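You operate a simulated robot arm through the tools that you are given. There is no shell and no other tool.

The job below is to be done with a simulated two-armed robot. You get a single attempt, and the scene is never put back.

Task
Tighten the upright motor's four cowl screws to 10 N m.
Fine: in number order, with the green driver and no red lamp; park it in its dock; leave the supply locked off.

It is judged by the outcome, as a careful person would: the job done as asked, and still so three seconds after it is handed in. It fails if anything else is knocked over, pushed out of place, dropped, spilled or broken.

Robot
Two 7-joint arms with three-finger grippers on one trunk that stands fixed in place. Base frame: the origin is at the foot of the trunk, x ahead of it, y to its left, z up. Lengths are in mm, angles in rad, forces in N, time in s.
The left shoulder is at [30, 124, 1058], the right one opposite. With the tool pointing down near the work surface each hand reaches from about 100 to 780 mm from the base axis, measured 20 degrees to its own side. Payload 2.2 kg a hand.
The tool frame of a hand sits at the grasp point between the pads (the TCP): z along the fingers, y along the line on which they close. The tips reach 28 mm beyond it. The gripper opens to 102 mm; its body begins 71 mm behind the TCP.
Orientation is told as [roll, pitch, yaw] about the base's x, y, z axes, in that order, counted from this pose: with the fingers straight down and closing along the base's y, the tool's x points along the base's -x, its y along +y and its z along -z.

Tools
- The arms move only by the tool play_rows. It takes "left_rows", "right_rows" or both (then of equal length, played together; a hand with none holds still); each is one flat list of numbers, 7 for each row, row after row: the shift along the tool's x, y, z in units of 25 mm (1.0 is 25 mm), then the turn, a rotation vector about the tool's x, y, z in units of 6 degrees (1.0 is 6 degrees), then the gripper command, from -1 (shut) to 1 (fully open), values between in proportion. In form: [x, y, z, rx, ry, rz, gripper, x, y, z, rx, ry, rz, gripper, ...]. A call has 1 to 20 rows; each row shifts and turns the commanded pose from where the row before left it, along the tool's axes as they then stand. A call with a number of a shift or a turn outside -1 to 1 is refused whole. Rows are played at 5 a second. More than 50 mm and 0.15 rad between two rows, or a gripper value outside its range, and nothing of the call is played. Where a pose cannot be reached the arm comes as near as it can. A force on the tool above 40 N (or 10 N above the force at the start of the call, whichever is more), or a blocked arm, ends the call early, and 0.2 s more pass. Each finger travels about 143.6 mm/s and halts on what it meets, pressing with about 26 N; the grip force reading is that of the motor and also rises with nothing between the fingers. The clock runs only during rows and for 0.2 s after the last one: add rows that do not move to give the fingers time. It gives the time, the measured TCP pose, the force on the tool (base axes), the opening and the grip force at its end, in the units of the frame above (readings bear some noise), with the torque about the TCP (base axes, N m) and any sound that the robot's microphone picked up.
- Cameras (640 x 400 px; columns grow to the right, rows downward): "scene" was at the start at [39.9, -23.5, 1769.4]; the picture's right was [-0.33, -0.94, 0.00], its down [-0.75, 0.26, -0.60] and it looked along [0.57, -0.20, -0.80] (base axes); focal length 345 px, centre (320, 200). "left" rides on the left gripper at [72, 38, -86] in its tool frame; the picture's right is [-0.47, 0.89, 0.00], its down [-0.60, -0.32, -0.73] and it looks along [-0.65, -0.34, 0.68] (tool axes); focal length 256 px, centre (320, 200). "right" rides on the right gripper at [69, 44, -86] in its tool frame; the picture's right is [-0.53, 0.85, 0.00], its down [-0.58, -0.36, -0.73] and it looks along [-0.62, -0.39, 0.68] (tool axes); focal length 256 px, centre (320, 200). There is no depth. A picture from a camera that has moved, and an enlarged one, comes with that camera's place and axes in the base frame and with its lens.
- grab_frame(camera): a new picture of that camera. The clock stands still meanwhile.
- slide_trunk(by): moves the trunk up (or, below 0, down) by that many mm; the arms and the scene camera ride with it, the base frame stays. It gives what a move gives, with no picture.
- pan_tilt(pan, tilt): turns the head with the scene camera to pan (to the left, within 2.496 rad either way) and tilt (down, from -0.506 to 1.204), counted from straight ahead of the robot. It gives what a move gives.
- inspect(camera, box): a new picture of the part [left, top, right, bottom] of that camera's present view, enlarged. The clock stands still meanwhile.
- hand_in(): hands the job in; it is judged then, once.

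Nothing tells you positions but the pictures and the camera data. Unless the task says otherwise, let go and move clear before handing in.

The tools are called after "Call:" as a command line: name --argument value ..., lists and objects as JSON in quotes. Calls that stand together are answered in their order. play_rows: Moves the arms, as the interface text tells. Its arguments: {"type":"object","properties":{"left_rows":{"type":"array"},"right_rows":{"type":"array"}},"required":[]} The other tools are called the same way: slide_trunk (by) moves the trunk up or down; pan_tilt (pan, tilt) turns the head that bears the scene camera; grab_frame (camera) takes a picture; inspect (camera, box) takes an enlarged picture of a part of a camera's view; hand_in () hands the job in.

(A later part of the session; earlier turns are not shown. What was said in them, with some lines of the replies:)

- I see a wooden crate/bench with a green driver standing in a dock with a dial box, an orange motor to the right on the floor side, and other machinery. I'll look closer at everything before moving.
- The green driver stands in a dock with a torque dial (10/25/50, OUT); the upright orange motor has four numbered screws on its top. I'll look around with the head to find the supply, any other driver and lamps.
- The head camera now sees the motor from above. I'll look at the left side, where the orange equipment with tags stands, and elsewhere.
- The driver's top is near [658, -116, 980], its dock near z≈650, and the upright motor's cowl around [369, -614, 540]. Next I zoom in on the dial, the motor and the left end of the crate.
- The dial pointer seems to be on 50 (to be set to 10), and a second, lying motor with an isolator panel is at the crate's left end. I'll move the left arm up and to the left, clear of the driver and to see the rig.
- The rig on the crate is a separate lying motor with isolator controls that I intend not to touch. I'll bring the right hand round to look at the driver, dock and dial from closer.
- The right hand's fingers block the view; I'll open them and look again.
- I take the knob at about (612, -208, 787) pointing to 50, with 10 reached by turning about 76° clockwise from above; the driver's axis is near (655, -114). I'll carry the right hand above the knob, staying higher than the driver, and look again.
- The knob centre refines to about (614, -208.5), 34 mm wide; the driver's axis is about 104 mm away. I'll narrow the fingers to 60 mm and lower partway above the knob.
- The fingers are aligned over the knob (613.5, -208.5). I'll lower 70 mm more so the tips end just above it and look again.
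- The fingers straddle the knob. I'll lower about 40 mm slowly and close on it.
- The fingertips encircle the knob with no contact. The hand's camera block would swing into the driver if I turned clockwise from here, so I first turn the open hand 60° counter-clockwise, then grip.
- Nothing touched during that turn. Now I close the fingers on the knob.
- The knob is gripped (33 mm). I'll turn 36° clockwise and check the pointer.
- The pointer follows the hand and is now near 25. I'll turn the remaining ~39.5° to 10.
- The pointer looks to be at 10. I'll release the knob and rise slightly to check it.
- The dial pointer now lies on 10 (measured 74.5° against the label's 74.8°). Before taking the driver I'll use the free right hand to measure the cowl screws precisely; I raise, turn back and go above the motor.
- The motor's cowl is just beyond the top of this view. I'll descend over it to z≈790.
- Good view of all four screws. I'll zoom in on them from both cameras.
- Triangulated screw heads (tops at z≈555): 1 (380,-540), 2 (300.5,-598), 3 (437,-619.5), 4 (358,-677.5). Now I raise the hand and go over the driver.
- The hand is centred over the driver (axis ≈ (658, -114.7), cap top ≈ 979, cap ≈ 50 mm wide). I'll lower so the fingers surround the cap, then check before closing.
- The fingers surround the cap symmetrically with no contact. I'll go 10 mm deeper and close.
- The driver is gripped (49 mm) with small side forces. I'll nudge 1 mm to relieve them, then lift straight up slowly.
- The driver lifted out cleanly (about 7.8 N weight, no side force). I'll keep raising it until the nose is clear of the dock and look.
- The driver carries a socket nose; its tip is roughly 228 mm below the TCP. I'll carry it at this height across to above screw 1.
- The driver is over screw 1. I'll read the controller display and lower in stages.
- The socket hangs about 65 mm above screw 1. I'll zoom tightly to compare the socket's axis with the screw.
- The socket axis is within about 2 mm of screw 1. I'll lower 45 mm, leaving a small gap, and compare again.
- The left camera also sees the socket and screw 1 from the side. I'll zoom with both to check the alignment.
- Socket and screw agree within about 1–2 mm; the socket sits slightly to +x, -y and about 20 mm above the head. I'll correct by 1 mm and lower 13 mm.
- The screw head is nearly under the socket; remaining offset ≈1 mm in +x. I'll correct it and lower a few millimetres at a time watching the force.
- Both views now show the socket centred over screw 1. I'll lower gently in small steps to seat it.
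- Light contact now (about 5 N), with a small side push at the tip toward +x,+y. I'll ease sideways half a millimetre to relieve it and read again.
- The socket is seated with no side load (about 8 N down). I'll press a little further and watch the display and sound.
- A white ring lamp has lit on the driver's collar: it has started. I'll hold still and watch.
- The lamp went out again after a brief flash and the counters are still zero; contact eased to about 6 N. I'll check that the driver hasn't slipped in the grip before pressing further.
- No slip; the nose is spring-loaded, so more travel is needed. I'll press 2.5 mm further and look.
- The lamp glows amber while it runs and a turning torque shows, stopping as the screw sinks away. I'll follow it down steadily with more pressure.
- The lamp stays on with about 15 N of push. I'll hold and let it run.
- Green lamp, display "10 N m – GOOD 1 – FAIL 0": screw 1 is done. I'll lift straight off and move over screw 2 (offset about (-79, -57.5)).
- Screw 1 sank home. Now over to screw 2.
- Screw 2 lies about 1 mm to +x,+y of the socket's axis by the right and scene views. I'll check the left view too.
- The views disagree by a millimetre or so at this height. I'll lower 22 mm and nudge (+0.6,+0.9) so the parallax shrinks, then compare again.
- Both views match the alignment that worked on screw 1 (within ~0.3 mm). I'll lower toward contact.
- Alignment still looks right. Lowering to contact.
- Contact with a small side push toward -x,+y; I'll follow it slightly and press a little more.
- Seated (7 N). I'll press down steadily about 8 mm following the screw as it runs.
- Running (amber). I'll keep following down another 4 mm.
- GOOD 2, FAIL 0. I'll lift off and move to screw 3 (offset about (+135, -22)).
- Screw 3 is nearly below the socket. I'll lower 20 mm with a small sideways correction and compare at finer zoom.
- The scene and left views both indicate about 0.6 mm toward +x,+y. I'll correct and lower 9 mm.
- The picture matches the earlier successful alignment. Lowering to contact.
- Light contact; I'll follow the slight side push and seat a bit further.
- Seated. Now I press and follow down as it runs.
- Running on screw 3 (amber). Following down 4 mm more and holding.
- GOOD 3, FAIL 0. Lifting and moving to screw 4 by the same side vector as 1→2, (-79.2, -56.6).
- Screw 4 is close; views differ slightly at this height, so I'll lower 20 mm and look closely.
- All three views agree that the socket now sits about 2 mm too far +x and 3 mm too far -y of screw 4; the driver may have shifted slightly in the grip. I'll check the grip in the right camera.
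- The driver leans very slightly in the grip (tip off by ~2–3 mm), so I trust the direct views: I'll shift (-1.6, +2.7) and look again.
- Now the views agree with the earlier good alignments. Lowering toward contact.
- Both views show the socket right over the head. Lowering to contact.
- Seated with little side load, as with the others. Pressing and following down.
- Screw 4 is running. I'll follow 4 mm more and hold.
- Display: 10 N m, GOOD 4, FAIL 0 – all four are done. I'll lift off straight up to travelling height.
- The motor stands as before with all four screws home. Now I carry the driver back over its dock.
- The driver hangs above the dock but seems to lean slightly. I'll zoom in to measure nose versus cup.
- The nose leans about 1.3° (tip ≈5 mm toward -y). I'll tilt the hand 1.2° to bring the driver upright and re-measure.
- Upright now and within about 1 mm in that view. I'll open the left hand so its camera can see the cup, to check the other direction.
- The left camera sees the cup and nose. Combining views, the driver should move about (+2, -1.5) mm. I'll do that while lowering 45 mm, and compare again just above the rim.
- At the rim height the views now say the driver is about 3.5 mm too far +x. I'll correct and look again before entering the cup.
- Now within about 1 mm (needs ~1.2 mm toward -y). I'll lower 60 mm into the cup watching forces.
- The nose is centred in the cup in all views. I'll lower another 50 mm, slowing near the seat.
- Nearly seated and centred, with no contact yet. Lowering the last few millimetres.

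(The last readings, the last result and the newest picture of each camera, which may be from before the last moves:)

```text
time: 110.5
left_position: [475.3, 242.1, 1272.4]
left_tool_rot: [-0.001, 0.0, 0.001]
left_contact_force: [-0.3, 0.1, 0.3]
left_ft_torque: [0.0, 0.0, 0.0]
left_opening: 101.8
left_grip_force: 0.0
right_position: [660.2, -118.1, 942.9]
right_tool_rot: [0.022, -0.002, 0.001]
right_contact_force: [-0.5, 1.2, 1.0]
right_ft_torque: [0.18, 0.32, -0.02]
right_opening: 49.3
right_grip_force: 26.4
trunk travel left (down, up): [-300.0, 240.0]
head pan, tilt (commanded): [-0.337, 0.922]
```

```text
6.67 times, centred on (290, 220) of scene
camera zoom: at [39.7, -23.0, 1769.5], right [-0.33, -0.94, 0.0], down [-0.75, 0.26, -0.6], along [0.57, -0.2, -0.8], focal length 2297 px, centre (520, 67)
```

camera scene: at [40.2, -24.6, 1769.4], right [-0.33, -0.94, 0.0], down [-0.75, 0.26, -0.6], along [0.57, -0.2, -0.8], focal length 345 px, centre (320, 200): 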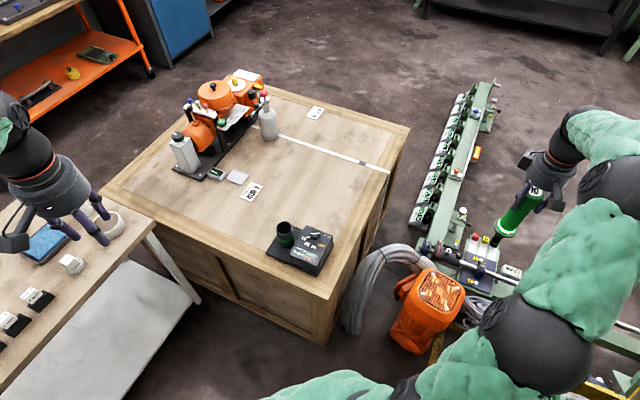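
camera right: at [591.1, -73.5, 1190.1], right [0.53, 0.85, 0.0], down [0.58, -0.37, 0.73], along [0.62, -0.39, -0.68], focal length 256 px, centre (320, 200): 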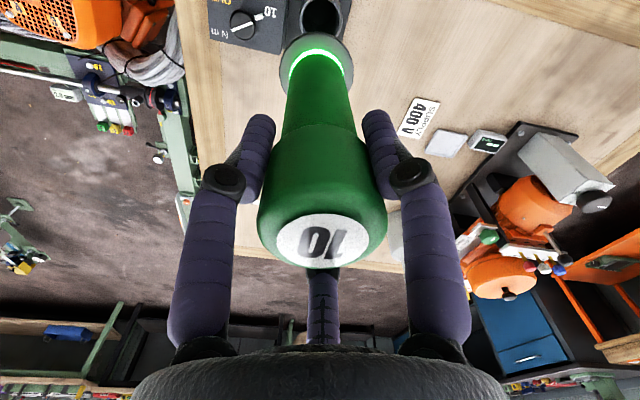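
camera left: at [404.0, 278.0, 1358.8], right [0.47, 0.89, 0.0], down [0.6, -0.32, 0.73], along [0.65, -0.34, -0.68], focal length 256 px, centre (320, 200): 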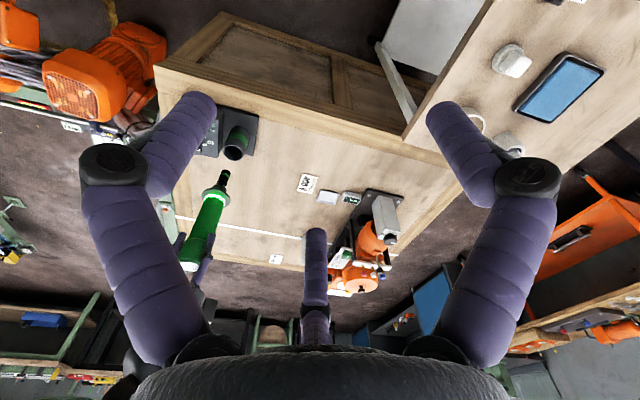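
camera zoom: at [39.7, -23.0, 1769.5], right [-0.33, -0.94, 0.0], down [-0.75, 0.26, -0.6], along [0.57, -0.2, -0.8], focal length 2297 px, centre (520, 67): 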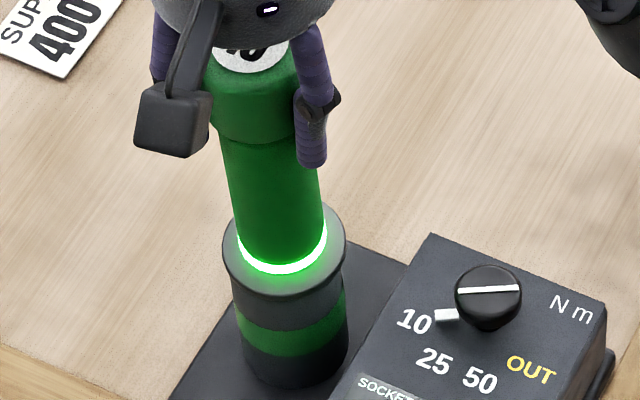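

The flange has seated on the cup rim at the same height as at the start (≈8.5 N contact). I'll open the fingers and check that the driver stands by itself.

Call:
play_rows --right_rows '[0, 0, 0, 0, 0, 0, -0.02, 0, 0, 0, 0, 0, 0, 0.2, 0, 0, 0, 0, 0, 0, 1, 0, 0, 0, 0, 0, 0, 1, 0, 0, 0, 0, 0, 0, 1]'

Call:
grab_frame --camera "right"

Call:
inspect --camera "scene" --box '[250, 170, 330, 270]'

Call:
inspect --camera "left" --box '[190, 110, 280, 220]'

```text
time: 111.7
left_position: [475.5, 241.1, 1273.1]
left_tool_rot: [0.0, 0.0, 0.0]
left_contact_force: [0.6, 0.8, 0.5]
left_ft_torque: [0.02, 0.02, 0.0]
left_opening: 102.2
left_grip_force: 0.1
right_position: [660.6, -117.7, 942.4]
right_tool_rot: [0.022, 0.001, -0.001]
right_contact_force: [0.5, 0.1, 0.3]
right_ft_torque: [0.03, 0.04, -0.01]
right_opening: 102.2
right_grip_force: 0.0
trunk travel left (down, up): [-300.0, 240.0]
head pan, tilt (commanded): [-0.337, 0.922]
```

```text
taken
camera right: at [591.9, -75.5, 1029.5], right [0.53, 0.84, 0.02], down [0.58, -0.38, 0.72], along [0.62, -0.38, -0.69], focal length 256 px, centre (320, 200)
```

right: 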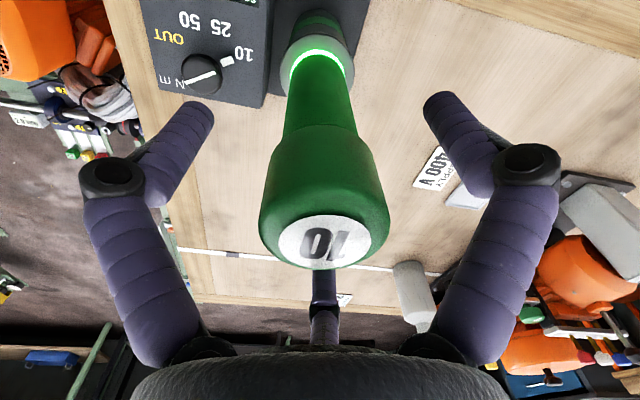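

```text
4.00 times, centred on (290, 220) of scene
camera zoom: at [39.9, -23.3, 1769.4], right [-0.33, -0.94, 0.0], down [-0.75, 0.26, -0.6], along [0.57, -0.2, -0.8], focal length 1378 px, centre (440, 120)
```

zoom: 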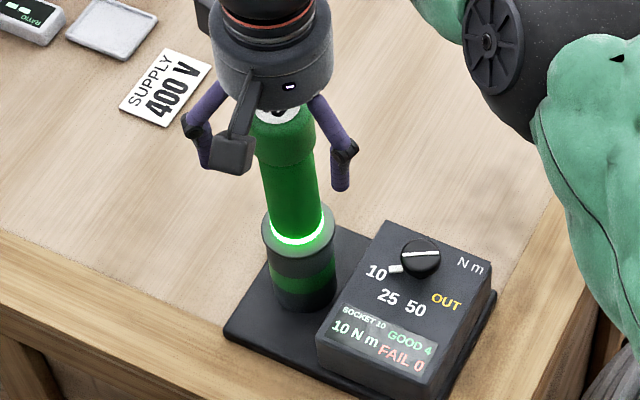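

```text
3.64 times, centred on (235, 165) of left
camera zoom: at [403.4, 278.1, 1359.0], right [0.47, 0.89, 0.0], down [0.6, -0.32, 0.73], along [0.65, -0.34, -0.68], focal length 931 px, centre (629, 327)
```

zoom: 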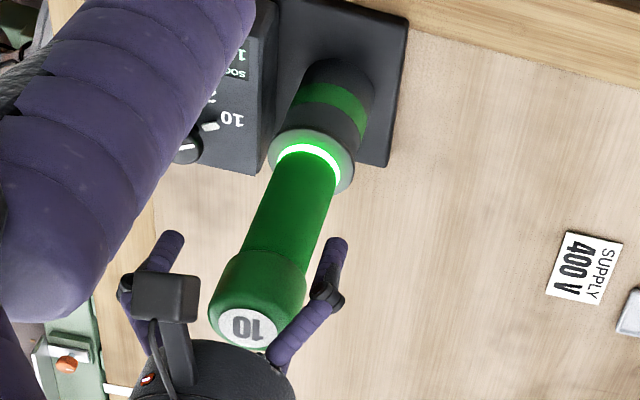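

The driver stands upright in its dock. I'll withdraw the right hand straight up and level it.

Call:
play_rows --right_rows '[0, 0.01, -0.5, 0, 0, 0, 1, 0, 0.021, -1, 0, 0, 0, 1, 0, 0.021, -1, 0, 0, 0, 1, 0, 0.021, -1, 0, 0, 0, 1, 0, 0.021, -1, 0, 0, 0, 1, 0, 0.021, -1, 0, 0, 0, 1, 0, 0.021, -1, 0, 0, 0, 1, 0, 0, 0, 0.2, 0, 0, 1, 0, 0, 0, 0, 0, 0, 1]'

Call:
grab_frame --camera "right"

Call:
grab_frame --camera "scene"

Call:
inspect --camera "scene" --box '[250, 170, 340, 280]'

```text
time: 113.7
left_position: [475.4, 241.4, 1273.3]
left_tool_rot: [0.0, 0.001, 0.0]
left_contact_force: [-0.2, 0.5, -0.2]
left_ft_torque: [-0.01, -0.03, 0.02]
left_opening: 101.8
left_grip_force: 0.0
right_position: [659.7, -117.4, 1102.8]
right_tool_rot: [0.001, 0.002, -0.001]
right_contact_force: [-0.1, 0.0, 0.3]
right_ft_torque: [0.0, 0.02, 0.03]
right_opening: 101.9
right_grip_force: 0.1
trunk travel left (down, up): [-300.0, 240.0]
head pan, tilt (commanded): [-0.337, 0.922]
```

```text
taken
camera right: at [591.0, -73.6, 1190.4], right [0.53, 0.85, 0.0], down [0.58, -0.36, 0.73], along [0.62, -0.39, -0.68], focal length 256 px, centre (320, 200)
```

right: 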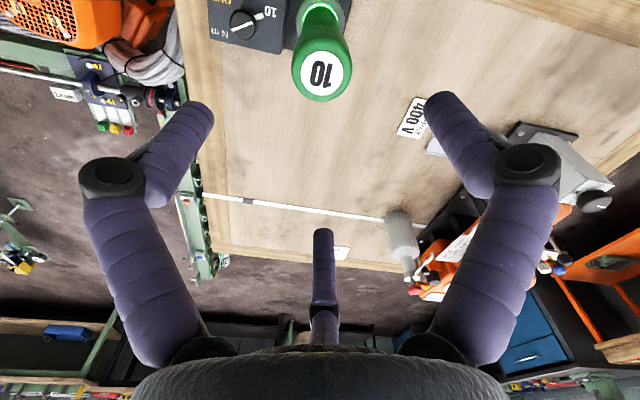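

```text
taken
camera scene: at [39.6, -23.5, 1769.4], right [-0.33, -0.94, 0.0], down [-0.75, 0.26, -0.6], along [0.57, -0.2, -0.8], focal length 345 px, centre (320, 200)
```

scene: 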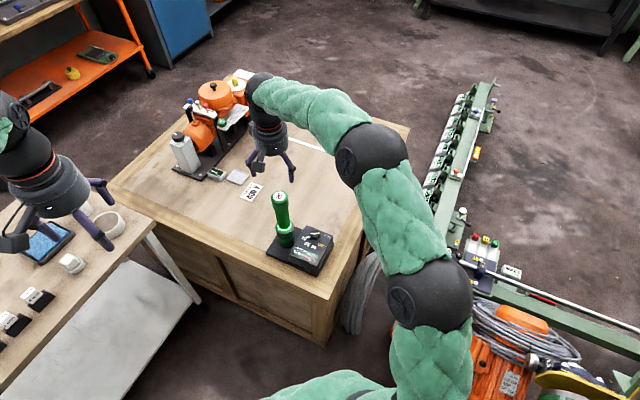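

```text
3.64 times, centred on (295, 225) of scene
camera zoom: at [39.6, -23.5, 1769.4], right [-0.33, -0.94, 0.0], down [-0.75, 0.26, -0.6], along [0.57, -0.2, -0.8], focal length 1253 px, centre (411, 109)
```

zoom: 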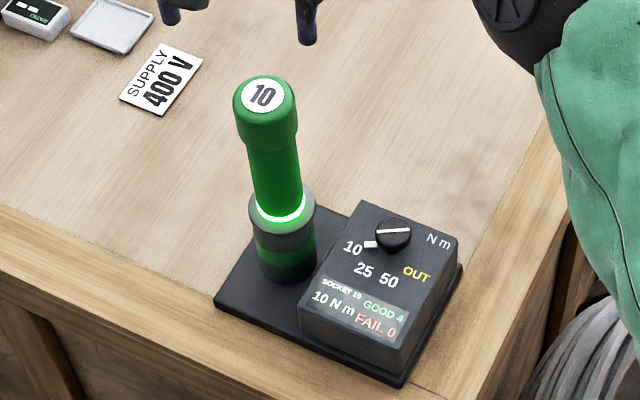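

Driver parked, display 10 N m / GOOD 4 / FAIL 0. I'll move the right hand away to its starting area, then look at the supply isolator.

Call:
play_rows --right_rows '[0, 0, -1, 0, 0, 0, 1, 0, 0, -1, 0, 0, 0, 1, 0.5, -0.7, -0.2, 0, 0, 0, 1, 0.7, -0.96, 0, 0, 0, 0, 1, 0.7, -0.96, 0, 0, 0, 0, 1, 0.7, -0.96, 0, 0, 0, 0, 1, 0.7, -0.96, 0, 0, 0, 0, 1, 0.7, -0.96, 0, 0, 0, 0, 1, 0.7, -0.96, 0, 0, 0, 0, 1, 0.7, -0.96, 0, 0, 0, 0, 1, 0.7, -0.96, 0, 0, 0, 0, 1, 0.7, -0.96, 0, 0, 0, 0, 1, 0.7, -0.96, 0, 0, 0, 0, 1, 0.7, -0.96, 0, 0, 0, 0, 1, 0.7, -0.96, 0, 0, 0, 0, 1, 0.7, -0.96, 0, 0, 0, 0, 1, 0.7, -0.96, 0, 0, 0, 0, 1, 0.5, -0.6, 0, 0, 0, 0, 1]'

Call:
grab_frame --camera "scene"

Call:
inspect --camera "scene" --box '[185, 60, 285, 150]'

Call:
inspect --camera "scene" --box '[380, 250, 500, 370]'

```text
time: 117.5
left_position: [474.7, 242.0, 1273.9]
left_tool_rot: [0.0, 0.0, 0.0]
left_contact_force: [-0.9, 0.3, 0.3]
left_ft_torque: [0.02, 0.04, -0.01]
left_opening: 101.9
left_grip_force: 0.2
right_position: [388.9, -487.6, 1158.2]
right_tool_rot: [0.0, -0.002, 0.0]
right_contact_force: [-1.2, -0.6, 0.1]
right_ft_torque: [-0.02, 0.01, 0.0]
right_opening: 102.0
right_grip_force: 0.1
trunk travel left (down, up): [-300.0, 240.0]
head pan, tilt (commanded): [-0.337, 0.922]
```

```text
taken
camera scene: at [39.4, -23.6, 1769.4], right [-0.33, -0.94, 0.0], down [-0.75, 0.26, -0.6], along [0.57, -0.2, -0.8], focal length 345 px, centre (320, 200)
```

scene: 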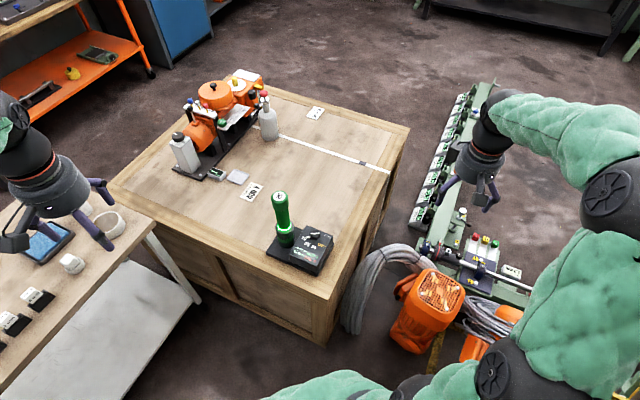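

```text
4.44 times, centred on (235, 105) of scene
camera zoom: at [39.4, -23.6, 1769.4], right [-0.33, -0.94, 0.0], down [-0.75, 0.26, -0.6], along [0.57, -0.2, -0.8], focal length 1531 px, centre (698, 622)
```

zoom: 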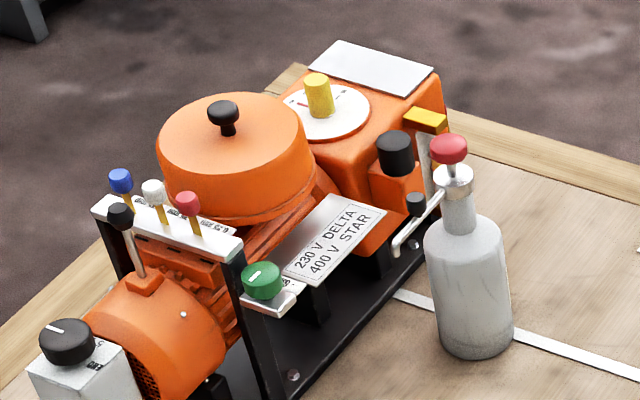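

```text
3.33 times, centred on (440, 310) of scene
camera zoom: at [39.4, -23.6, 1769.4], right [-0.33, -0.94, 0.0], down [-0.75, 0.26, -0.6], along [0.57, -0.2, -0.8], focal length 1149 px, centre (-80, -167)
```

zoom: 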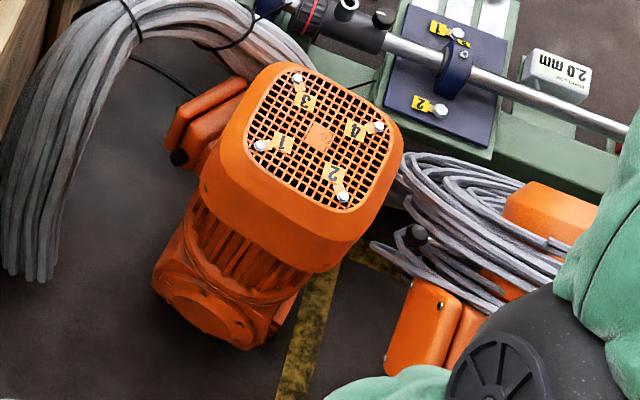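

Everything on the crate and motor is in place. I'll scan with the head for the supply isolator to confirm it is locked off.

Call:
pan_tilt --pan 0.7 --tilt 0.6

Call:
grab_frame --camera "scene"

Call:
pan_tilt --pan 1.5 --tilt 0.5

Call:
grab_frame --camera "scene"

Call:
pan_tilt --pan 2.4 --tilt 0.5

Call:
grab_frame --camera "scene"

Call:
pan_tilt --pan -2.2 --tilt 0.5

Call:
grab_frame --camera "scene"

Call:
pan_tilt --pan -1.4 --tilt 0.2

Call:
grab_frame --camera "scene"

```text
time: 118.8
left_position: [474.0, 241.7, 1272.0]
left_tool_rot: [0.0, 0.001, 0.0]
left_contact_force: [-0.1, 0.0, -0.5]
left_ft_torque: [0.03, -0.03, 0.02]
left_opening: 102.2
left_grip_force: 0.2
right_position: [389.1, -487.1, 1157.4]
right_tool_rot: [0.0, 0.001, -0.001]
right_contact_force: [-0.1, -0.3, -0.2]
right_ft_torque: [0.0, 0.02, -0.03]
right_opening: 101.8
right_grip_force: 0.2
trunk travel left (down, up): [-300.0, 240.0]
head pan, tilt (commanded): [0.7, 0.6]
```

```text
taken
camera scene: at [37.3, 58.0, 1795.8], right [0.64, -0.77, 0.0], down [-0.43, -0.36, -0.82], along [0.63, 0.53, -0.57], focal length 345 px, centre (320, 200)
```

scene: 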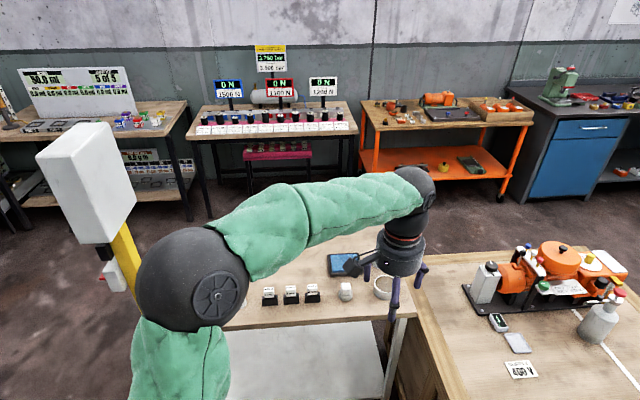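

```text
time: 119.9
left_position: [475.7, 241.3, 1273.0]
left_tool_rot: [0.001, 0.0, 0.001]
left_contact_force: [0.4, 0.3, 0.4]
left_ft_torque: [0.04, 0.02, -0.02]
left_opening: 102.0
left_grip_force: 0.0
right_position: [389.3, -487.0, 1157.0]
right_tool_rot: [0.0, 0.001, -0.001]
right_contact_force: [-0.1, 0.5, 0.0]
right_ft_torque: [-0.04, 0.03, 0.03]
right_opening: 101.8
right_grip_force: 0.1
trunk travel left (down, up): [-300.0, 240.0]
head pan, tilt (commanded): [1.499, 0.499]
```

```text
taken
camera scene: at [-23.7, 91.9, 1804.9], right [1.0, -0.07, 0.0], down [-0.03, -0.48, -0.88], along [0.06, 0.88, -0.48], focal length 345 px, centre (320, 200)
```

scene: 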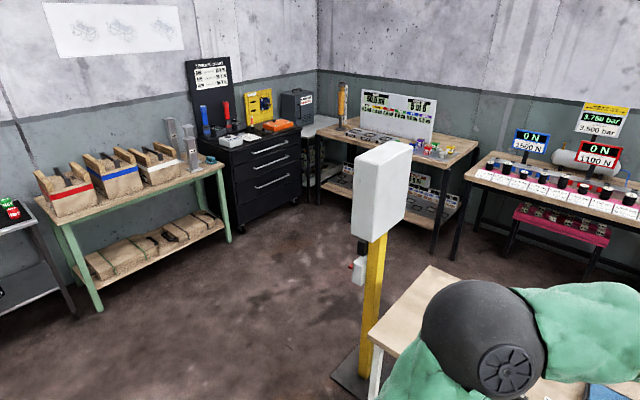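

```text
time: 121.1
left_position: [474.6, 241.9, 1272.7]
left_tool_rot: [0.001, 0.0, 0.0]
left_contact_force: [-0.7, 0.2, -1.3]
left_ft_torque: [0.0, -0.04, -0.01]
left_opening: 102.3
left_grip_force: 0.1
right_position: [389.1, -486.5, 1157.2]
right_tool_rot: [0.0, 0.0, 0.001]
right_contact_force: [0.4, -0.5, 0.7]
right_ft_torque: [-0.03, 0.02, -0.02]
right_opening: 102.1
right_grip_force: 0.0
trunk travel left (down, up): [-300.0, 240.0]
head pan, tilt (commanded): [2.4, 0.499]
```

```text
taken
camera scene: at [-97.3, 62.7, 1804.9], right [0.68, 0.74, 0.0], down [0.35, -0.32, -0.88], along [-0.65, 0.59, -0.48], focal length 345 px, centre (320, 200)
```

scene: 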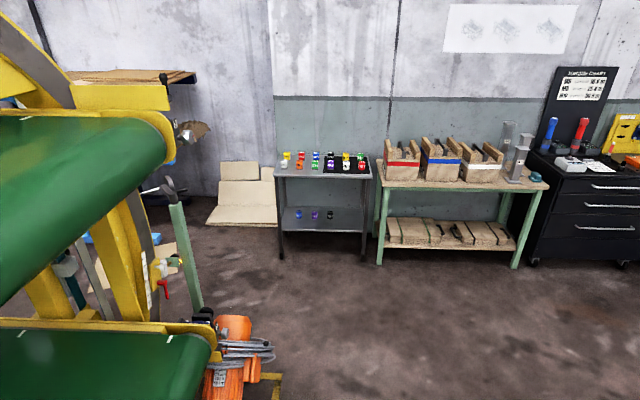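

```text
time: 124.8
left_position: [476.2, 242.3, 1272.5]
left_tool_rot: [-0.001, 0.0, 0.002]
left_contact_force: [0.5, -0.5, 0.1]
left_ft_torque: [0.02, 0.01, -0.01]
left_opening: 102.3
left_grip_force: 0.0
right_position: [389.2, -485.8, 1157.1]
right_tool_rot: [0.0, -0.001, 0.001]
right_contact_force: [0.7, 0.2, 0.2]
right_ft_torque: [0.05, -0.02, 0.01]
right_opening: 102.0
right_grip_force: 0.1
trunk travel left (down, up): [-300.0, 240.0]
head pan, tilt (commanded): [-2.201, 0.499]
```

```text
taken
camera scene: at [-83.9, -72.4, 1804.9], right [-0.81, 0.59, 0.0], down [0.28, 0.39, -0.88], along [-0.52, -0.71, -0.48], focal length 345 px, centre (320, 200)
```

scene: 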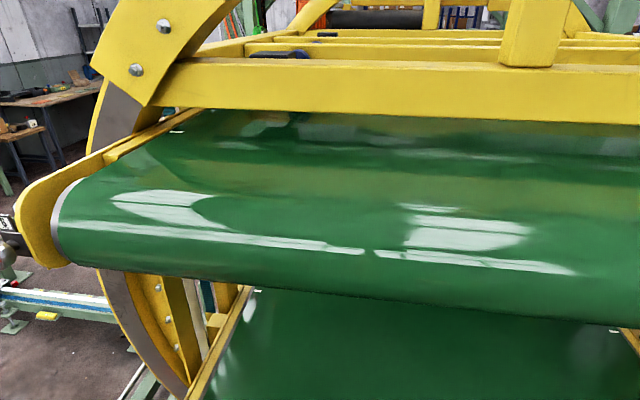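

```text
time: 125.9
left_position: [475.1, 240.6, 1273.3]
left_tool_rot: [0.001, 0.0, -0.001]
left_contact_force: [-0.4, 0.1, -0.1]
left_ft_torque: [-0.02, -0.03, 0.01]
left_opening: 101.9
left_grip_force: 0.1
right_position: [388.4, -487.0, 1157.1]
right_tool_rot: [0.002, 0.0, -0.003]
right_contact_force: [-0.3, 0.2, 1.1]
right_ft_torque: [0.0, -0.05, 0.01]
right_opening: 101.9
right_grip_force: 0.1
trunk travel left (down, up): [-300.0, 240.0]
head pan, tilt (commanded): [-1.4, 0.201]
```

```text
taken
camera scene: at [-14.6, -90.7, 1832.5], right [-0.99, -0.17, 0.0], down [-0.03, 0.2, -0.98], along [0.17, -0.97, -0.2], focal length 345 px, centre (320, 200)
```

scene: 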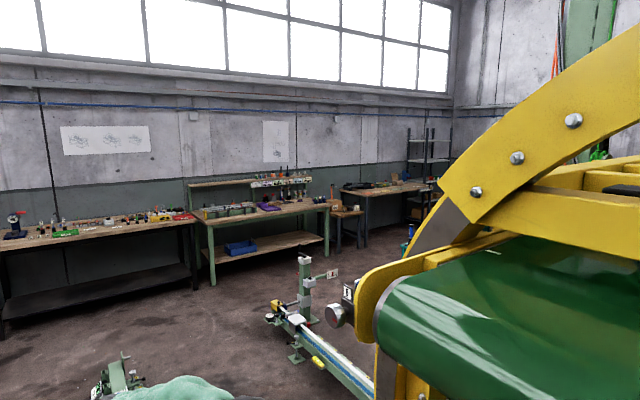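

A white box on a yellow post at the left has a padlock-like item under it: that is probably the supply isolator. I'll inspect it, without touching.

Call:
pan_tilt --pan 1.1 --tilt 0.6

Call:
grab_frame --camera "scene"

Call:
inspect --camera "scene" --box '[180, 100, 360, 330]'

```text
time: 128.2
left_position: [475.7, 241.3, 1272.5]
left_tool_rot: [0.001, -0.001, 0.0]
left_contact_force: [-0.3, 0.4, 0.3]
left_ft_torque: [0.02, 0.0, -0.02]
left_opening: 102.0
left_grip_force: 0.1
right_position: [388.6, -486.2, 1157.3]
right_tool_rot: [0.001, -0.001, 0.001]
right_contact_force: [-0.2, 0.6, -0.3]
right_ft_torque: [-0.01, 0.0, -0.01]
right_opening: 101.5
right_grip_force: 0.1
trunk travel left (down, up): [-300.0, 240.0]
head pan, tilt (commanded): [1.1, 0.6]
```

```text
taken
camera scene: at [9.9, 79.9, 1795.8], right [0.89, -0.45, 0.0], down [-0.26, -0.5, -0.83], along [0.38, 0.73, -0.56], focal length 345 px, centre (320, 200)
```

scene: 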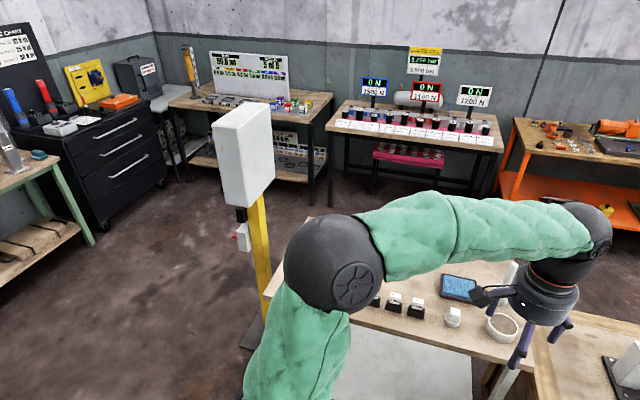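

```text
1.74 times, centred on (270, 215) of scene
camera zoom: at [9.9, 79.9, 1795.8], right [0.89, -0.45, 0.0], down [-0.26, -0.5, -0.83], along [0.38, 0.73, -0.56], focal length 599 px, centre (407, 174)
```

zoom: 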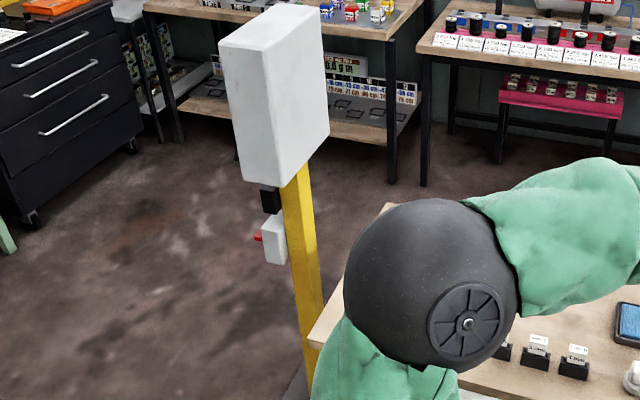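

The isolator post is untouched and stands as it was. I'll turn the head back for one last look at the motor and the dock before handing in.

Call:
pan_tilt --pan -0.337 --tilt 0.922

Call:
inspect --camera "scene" --box '[240, 170, 480, 350]'

Call:
inspect --camera "scene" --box '[400, 260, 480, 325]'

Call:
inspect --camera "scene" --box '[250, 180, 340, 280]'

```text
time: 129.8
left_position: [476.3, 241.3, 1272.1]
left_tool_rot: [0.001, 0.0, 0.0]
left_contact_force: [0.3, -0.2, 0.9]
left_ft_torque: [-0.01, 0.01, -0.03]
left_opening: 102.1
left_grip_force: 0.1
right_position: [389.3, -487.2, 1157.5]
right_tool_rot: [0.001, -0.001, 0.0]
right_contact_force: [0.2, -1.0, 0.3]
right_ft_torque: [0.02, 0.01, 0.01]
right_opening: 102.0
right_grip_force: 0.1
trunk travel left (down, up): [-300.0, 240.0]
head pan, tilt (commanded): [-0.337, 0.922]
```

```text
2.22 times, centred on (360, 260) of scene
camera zoom: at [39.8, -23.4, 1769.4], right [-0.33, -0.94, 0.0], down [-0.75, 0.26, -0.6], along [0.57, -0.2, -0.8], focal length 766 px, centre (231, 67)
```

zoom: 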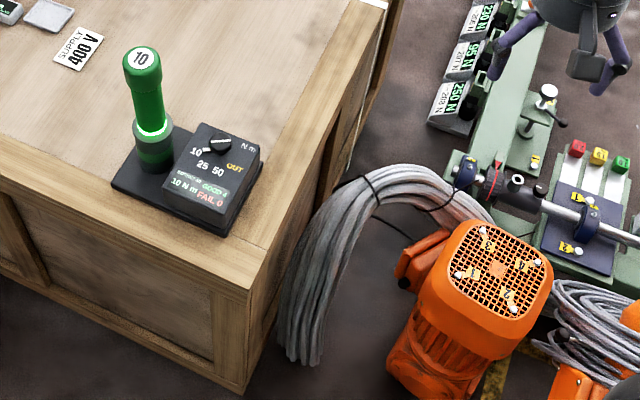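

```text
6.15 times, centred on (440, 292) of scene
camera zoom: at [39.8, -23.4, 1769.4], right [-0.33, -0.94, 0.0], down [-0.75, 0.26, -0.6], along [0.57, -0.2, -0.8], focal length 2120 px, centre (-418, -369)
```

zoom: 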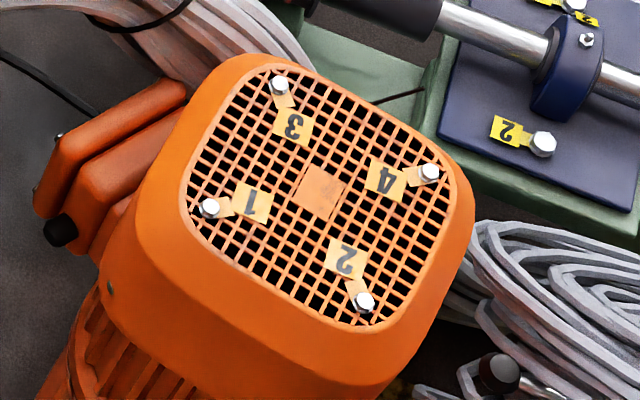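

```text
4.00 times, centred on (295, 230) of scene
camera zoom: at [39.8, -23.4, 1769.4], right [-0.33, -0.94, 0.0], down [-0.75, 0.26, -0.6], along [0.57, -0.2, -0.8], focal length 1378 px, centre (420, 80)
```

zoom: 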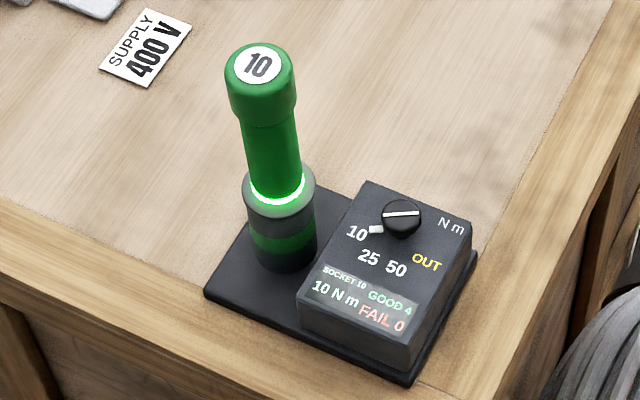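

Everything looks right. One more close look at the isolator's lock, since the supply must stay locked off.

Call:
pan_tilt --pan 1.4 --tilt 0.6

Call:
grab_frame --camera "scene"

Call:
pan_tilt --pan 1.9 --tilt 0.6

Call:
grab_frame --camera "scene"

```text
time: 131.5
left_position: [475.5, 241.2, 1272.5]
left_tool_rot: [0.0, 0.001, -0.001]
left_contact_force: [0.2, -0.3, -0.1]
left_ft_torque: [0.0, 0.03, 0.01]
left_opening: 102.1
left_grip_force: 0.1
right_position: [389.3, -486.7, 1156.9]
right_tool_rot: [0.001, 0.0, -0.002]
right_contact_force: [0.0, 0.4, 0.7]
right_ft_torque: [0.01, 0.0, 0.01]
right_opening: 101.9
right_grip_force: 0.0
trunk travel left (down, up): [-300.0, 240.0]
head pan, tilt (commanded): [1.4, 0.6]
```

```text
taken
camera scene: at [-15.2, 88.2, 1795.8], right [0.99, -0.17, 0.0], down [-0.1, -0.56, -0.83], along [0.14, 0.81, -0.57], focal length 345 px, centre (320, 200)
```

scene: 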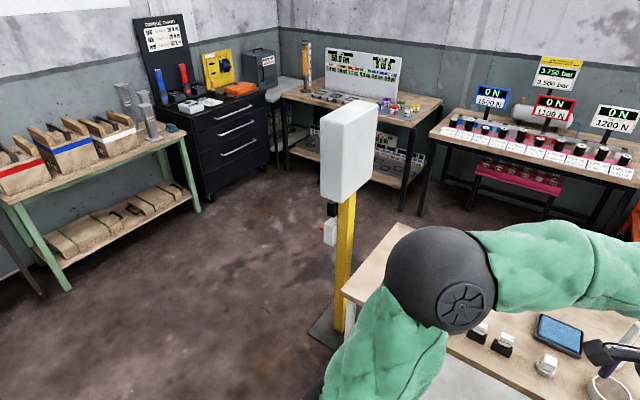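

```text
time: 132.5
left_position: [475.0, 241.7, 1273.7]
left_tool_rot: [0.0, 0.0, 0.0]
left_contact_force: [-0.2, 0.1, 0.0]
left_ft_torque: [0.02, -0.03, 0.01]
left_opening: 101.9
left_grip_force: 0.1
right_position: [389.1, -486.6, 1157.3]
right_tool_rot: [0.001, 0.001, 0.0]
right_contact_force: [-0.3, 0.0, 0.0]
right_ft_torque: [-0.02, -0.02, 0.02]
right_opening: 102.0
right_grip_force: 0.2
trunk travel left (down, up): [-300.0, 240.0]
head pan, tilt (commanded): [1.901, 0.6]
```

```text
taken
camera scene: at [-58.8, 84.8, 1795.8], right [0.95, 0.32, 0.0], down [0.18, -0.53, -0.83], along [-0.27, 0.78, -0.56], focal length 345 px, centre (320, 200)
```

scene: 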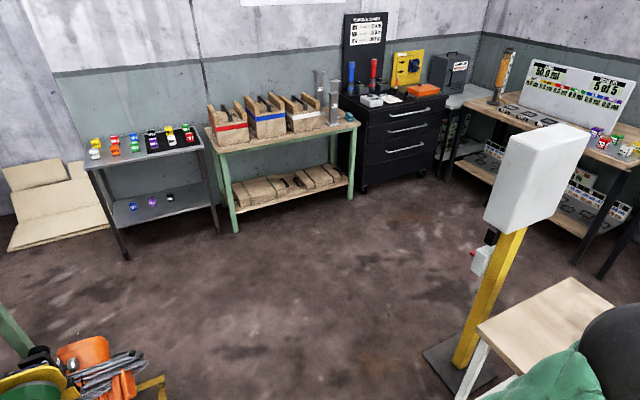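

Call:
inspect --camera "scene" --box '[340, 10, 480, 115]'

Call:
inspect --camera "scene" --box '[455, 120, 600, 300]'

Call:
inspect --camera "scene" --box '[0, 300, 160, 400]'

```text
3.81 times, centred on (410, 62) of scene
camera zoom: at [-58.8, 84.8, 1795.8], right [0.95, 0.32, 0.0], down [0.18, -0.53, -0.83], along [-0.27, 0.78, -0.56], focal length 1313 px, centre (-23, 724)
```

zoom: 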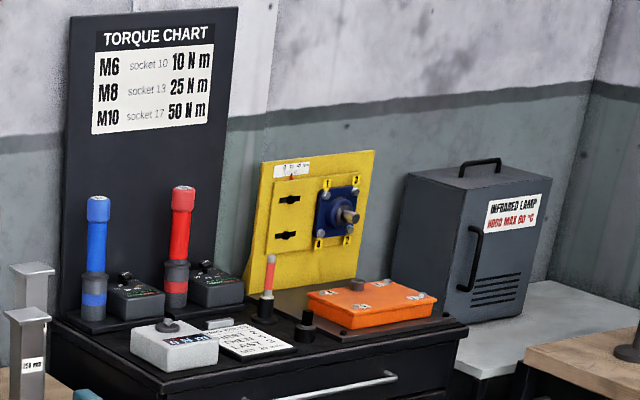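

```text
2.22 times, centred on (528, 210) of scene
camera zoom: at [-58.8, 84.8, 1795.8], right [0.95, 0.32, 0.0], down [0.18, -0.53, -0.83], along [-0.27, 0.78, -0.56], focal length 766 px, centre (-141, 178)
```

zoom: 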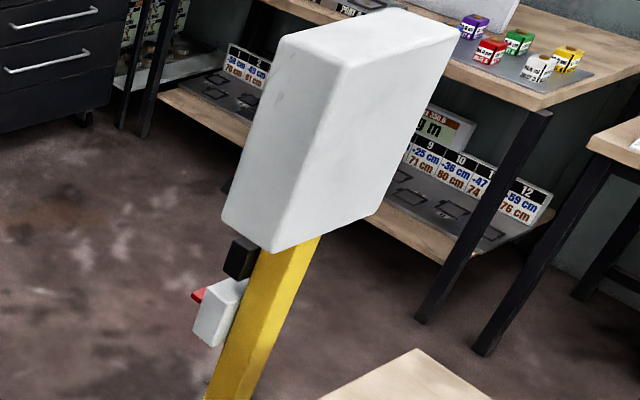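

```text
4.00 times, centred on (80, 350) of scene
camera zoom: at [-58.8, 84.8, 1795.8], right [0.95, 0.32, 0.0], down [0.18, -0.53, -0.83], along [-0.27, 0.78, -0.56], focal length 1378 px, centre (1280, -400)
```

zoom: 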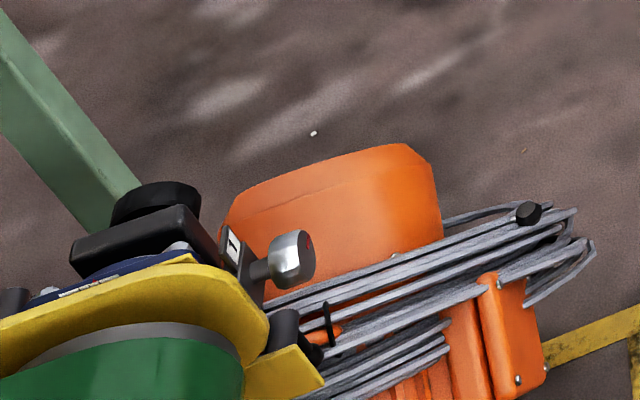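

The torque chart on the far cabinet agrees with what I used: M6, socket 10, 10 N m. The blue and red drivers there, and the isolator post, were never touched. The display reads GOOD 4 and FAIL 0, the green driver stands in its dock, both hands are empty and clear, and nothing on the supply was changed. I never saw the front of the isolator, so I can only say I left it as I found it. I'm handing in.

Call:
hand_in

```text
The job is handed in.
```

I tightened the upright motor's four cowl screws to 10 N m, in order 1 to 4, with the green driver. The controller counted four good tightenings and no fails, and I saw no red lamp at any check.

- **Torque dial:** it was set to 50 at the start. I turned it to 10 before lifting the driver and left it there. The torque chart on the far cabinet gives the same figure for M6 screws with a size 10 socket.
- **Driver:** it is back in its dock, seated at the same height as when I took it. The driver had tilted slightly in the grip by screw 4, so I straightened it before lowering it in.
- **Supply:** I did not touch or change it, but I did not confirm that it is locked off. I took a white box on a yellow post to the robot's left to be the isolator, and its front faces away from every camera view I had.
- **Surroundings:** I saw nothing knocked over, moved or dropped, and both hands are empty and clear.
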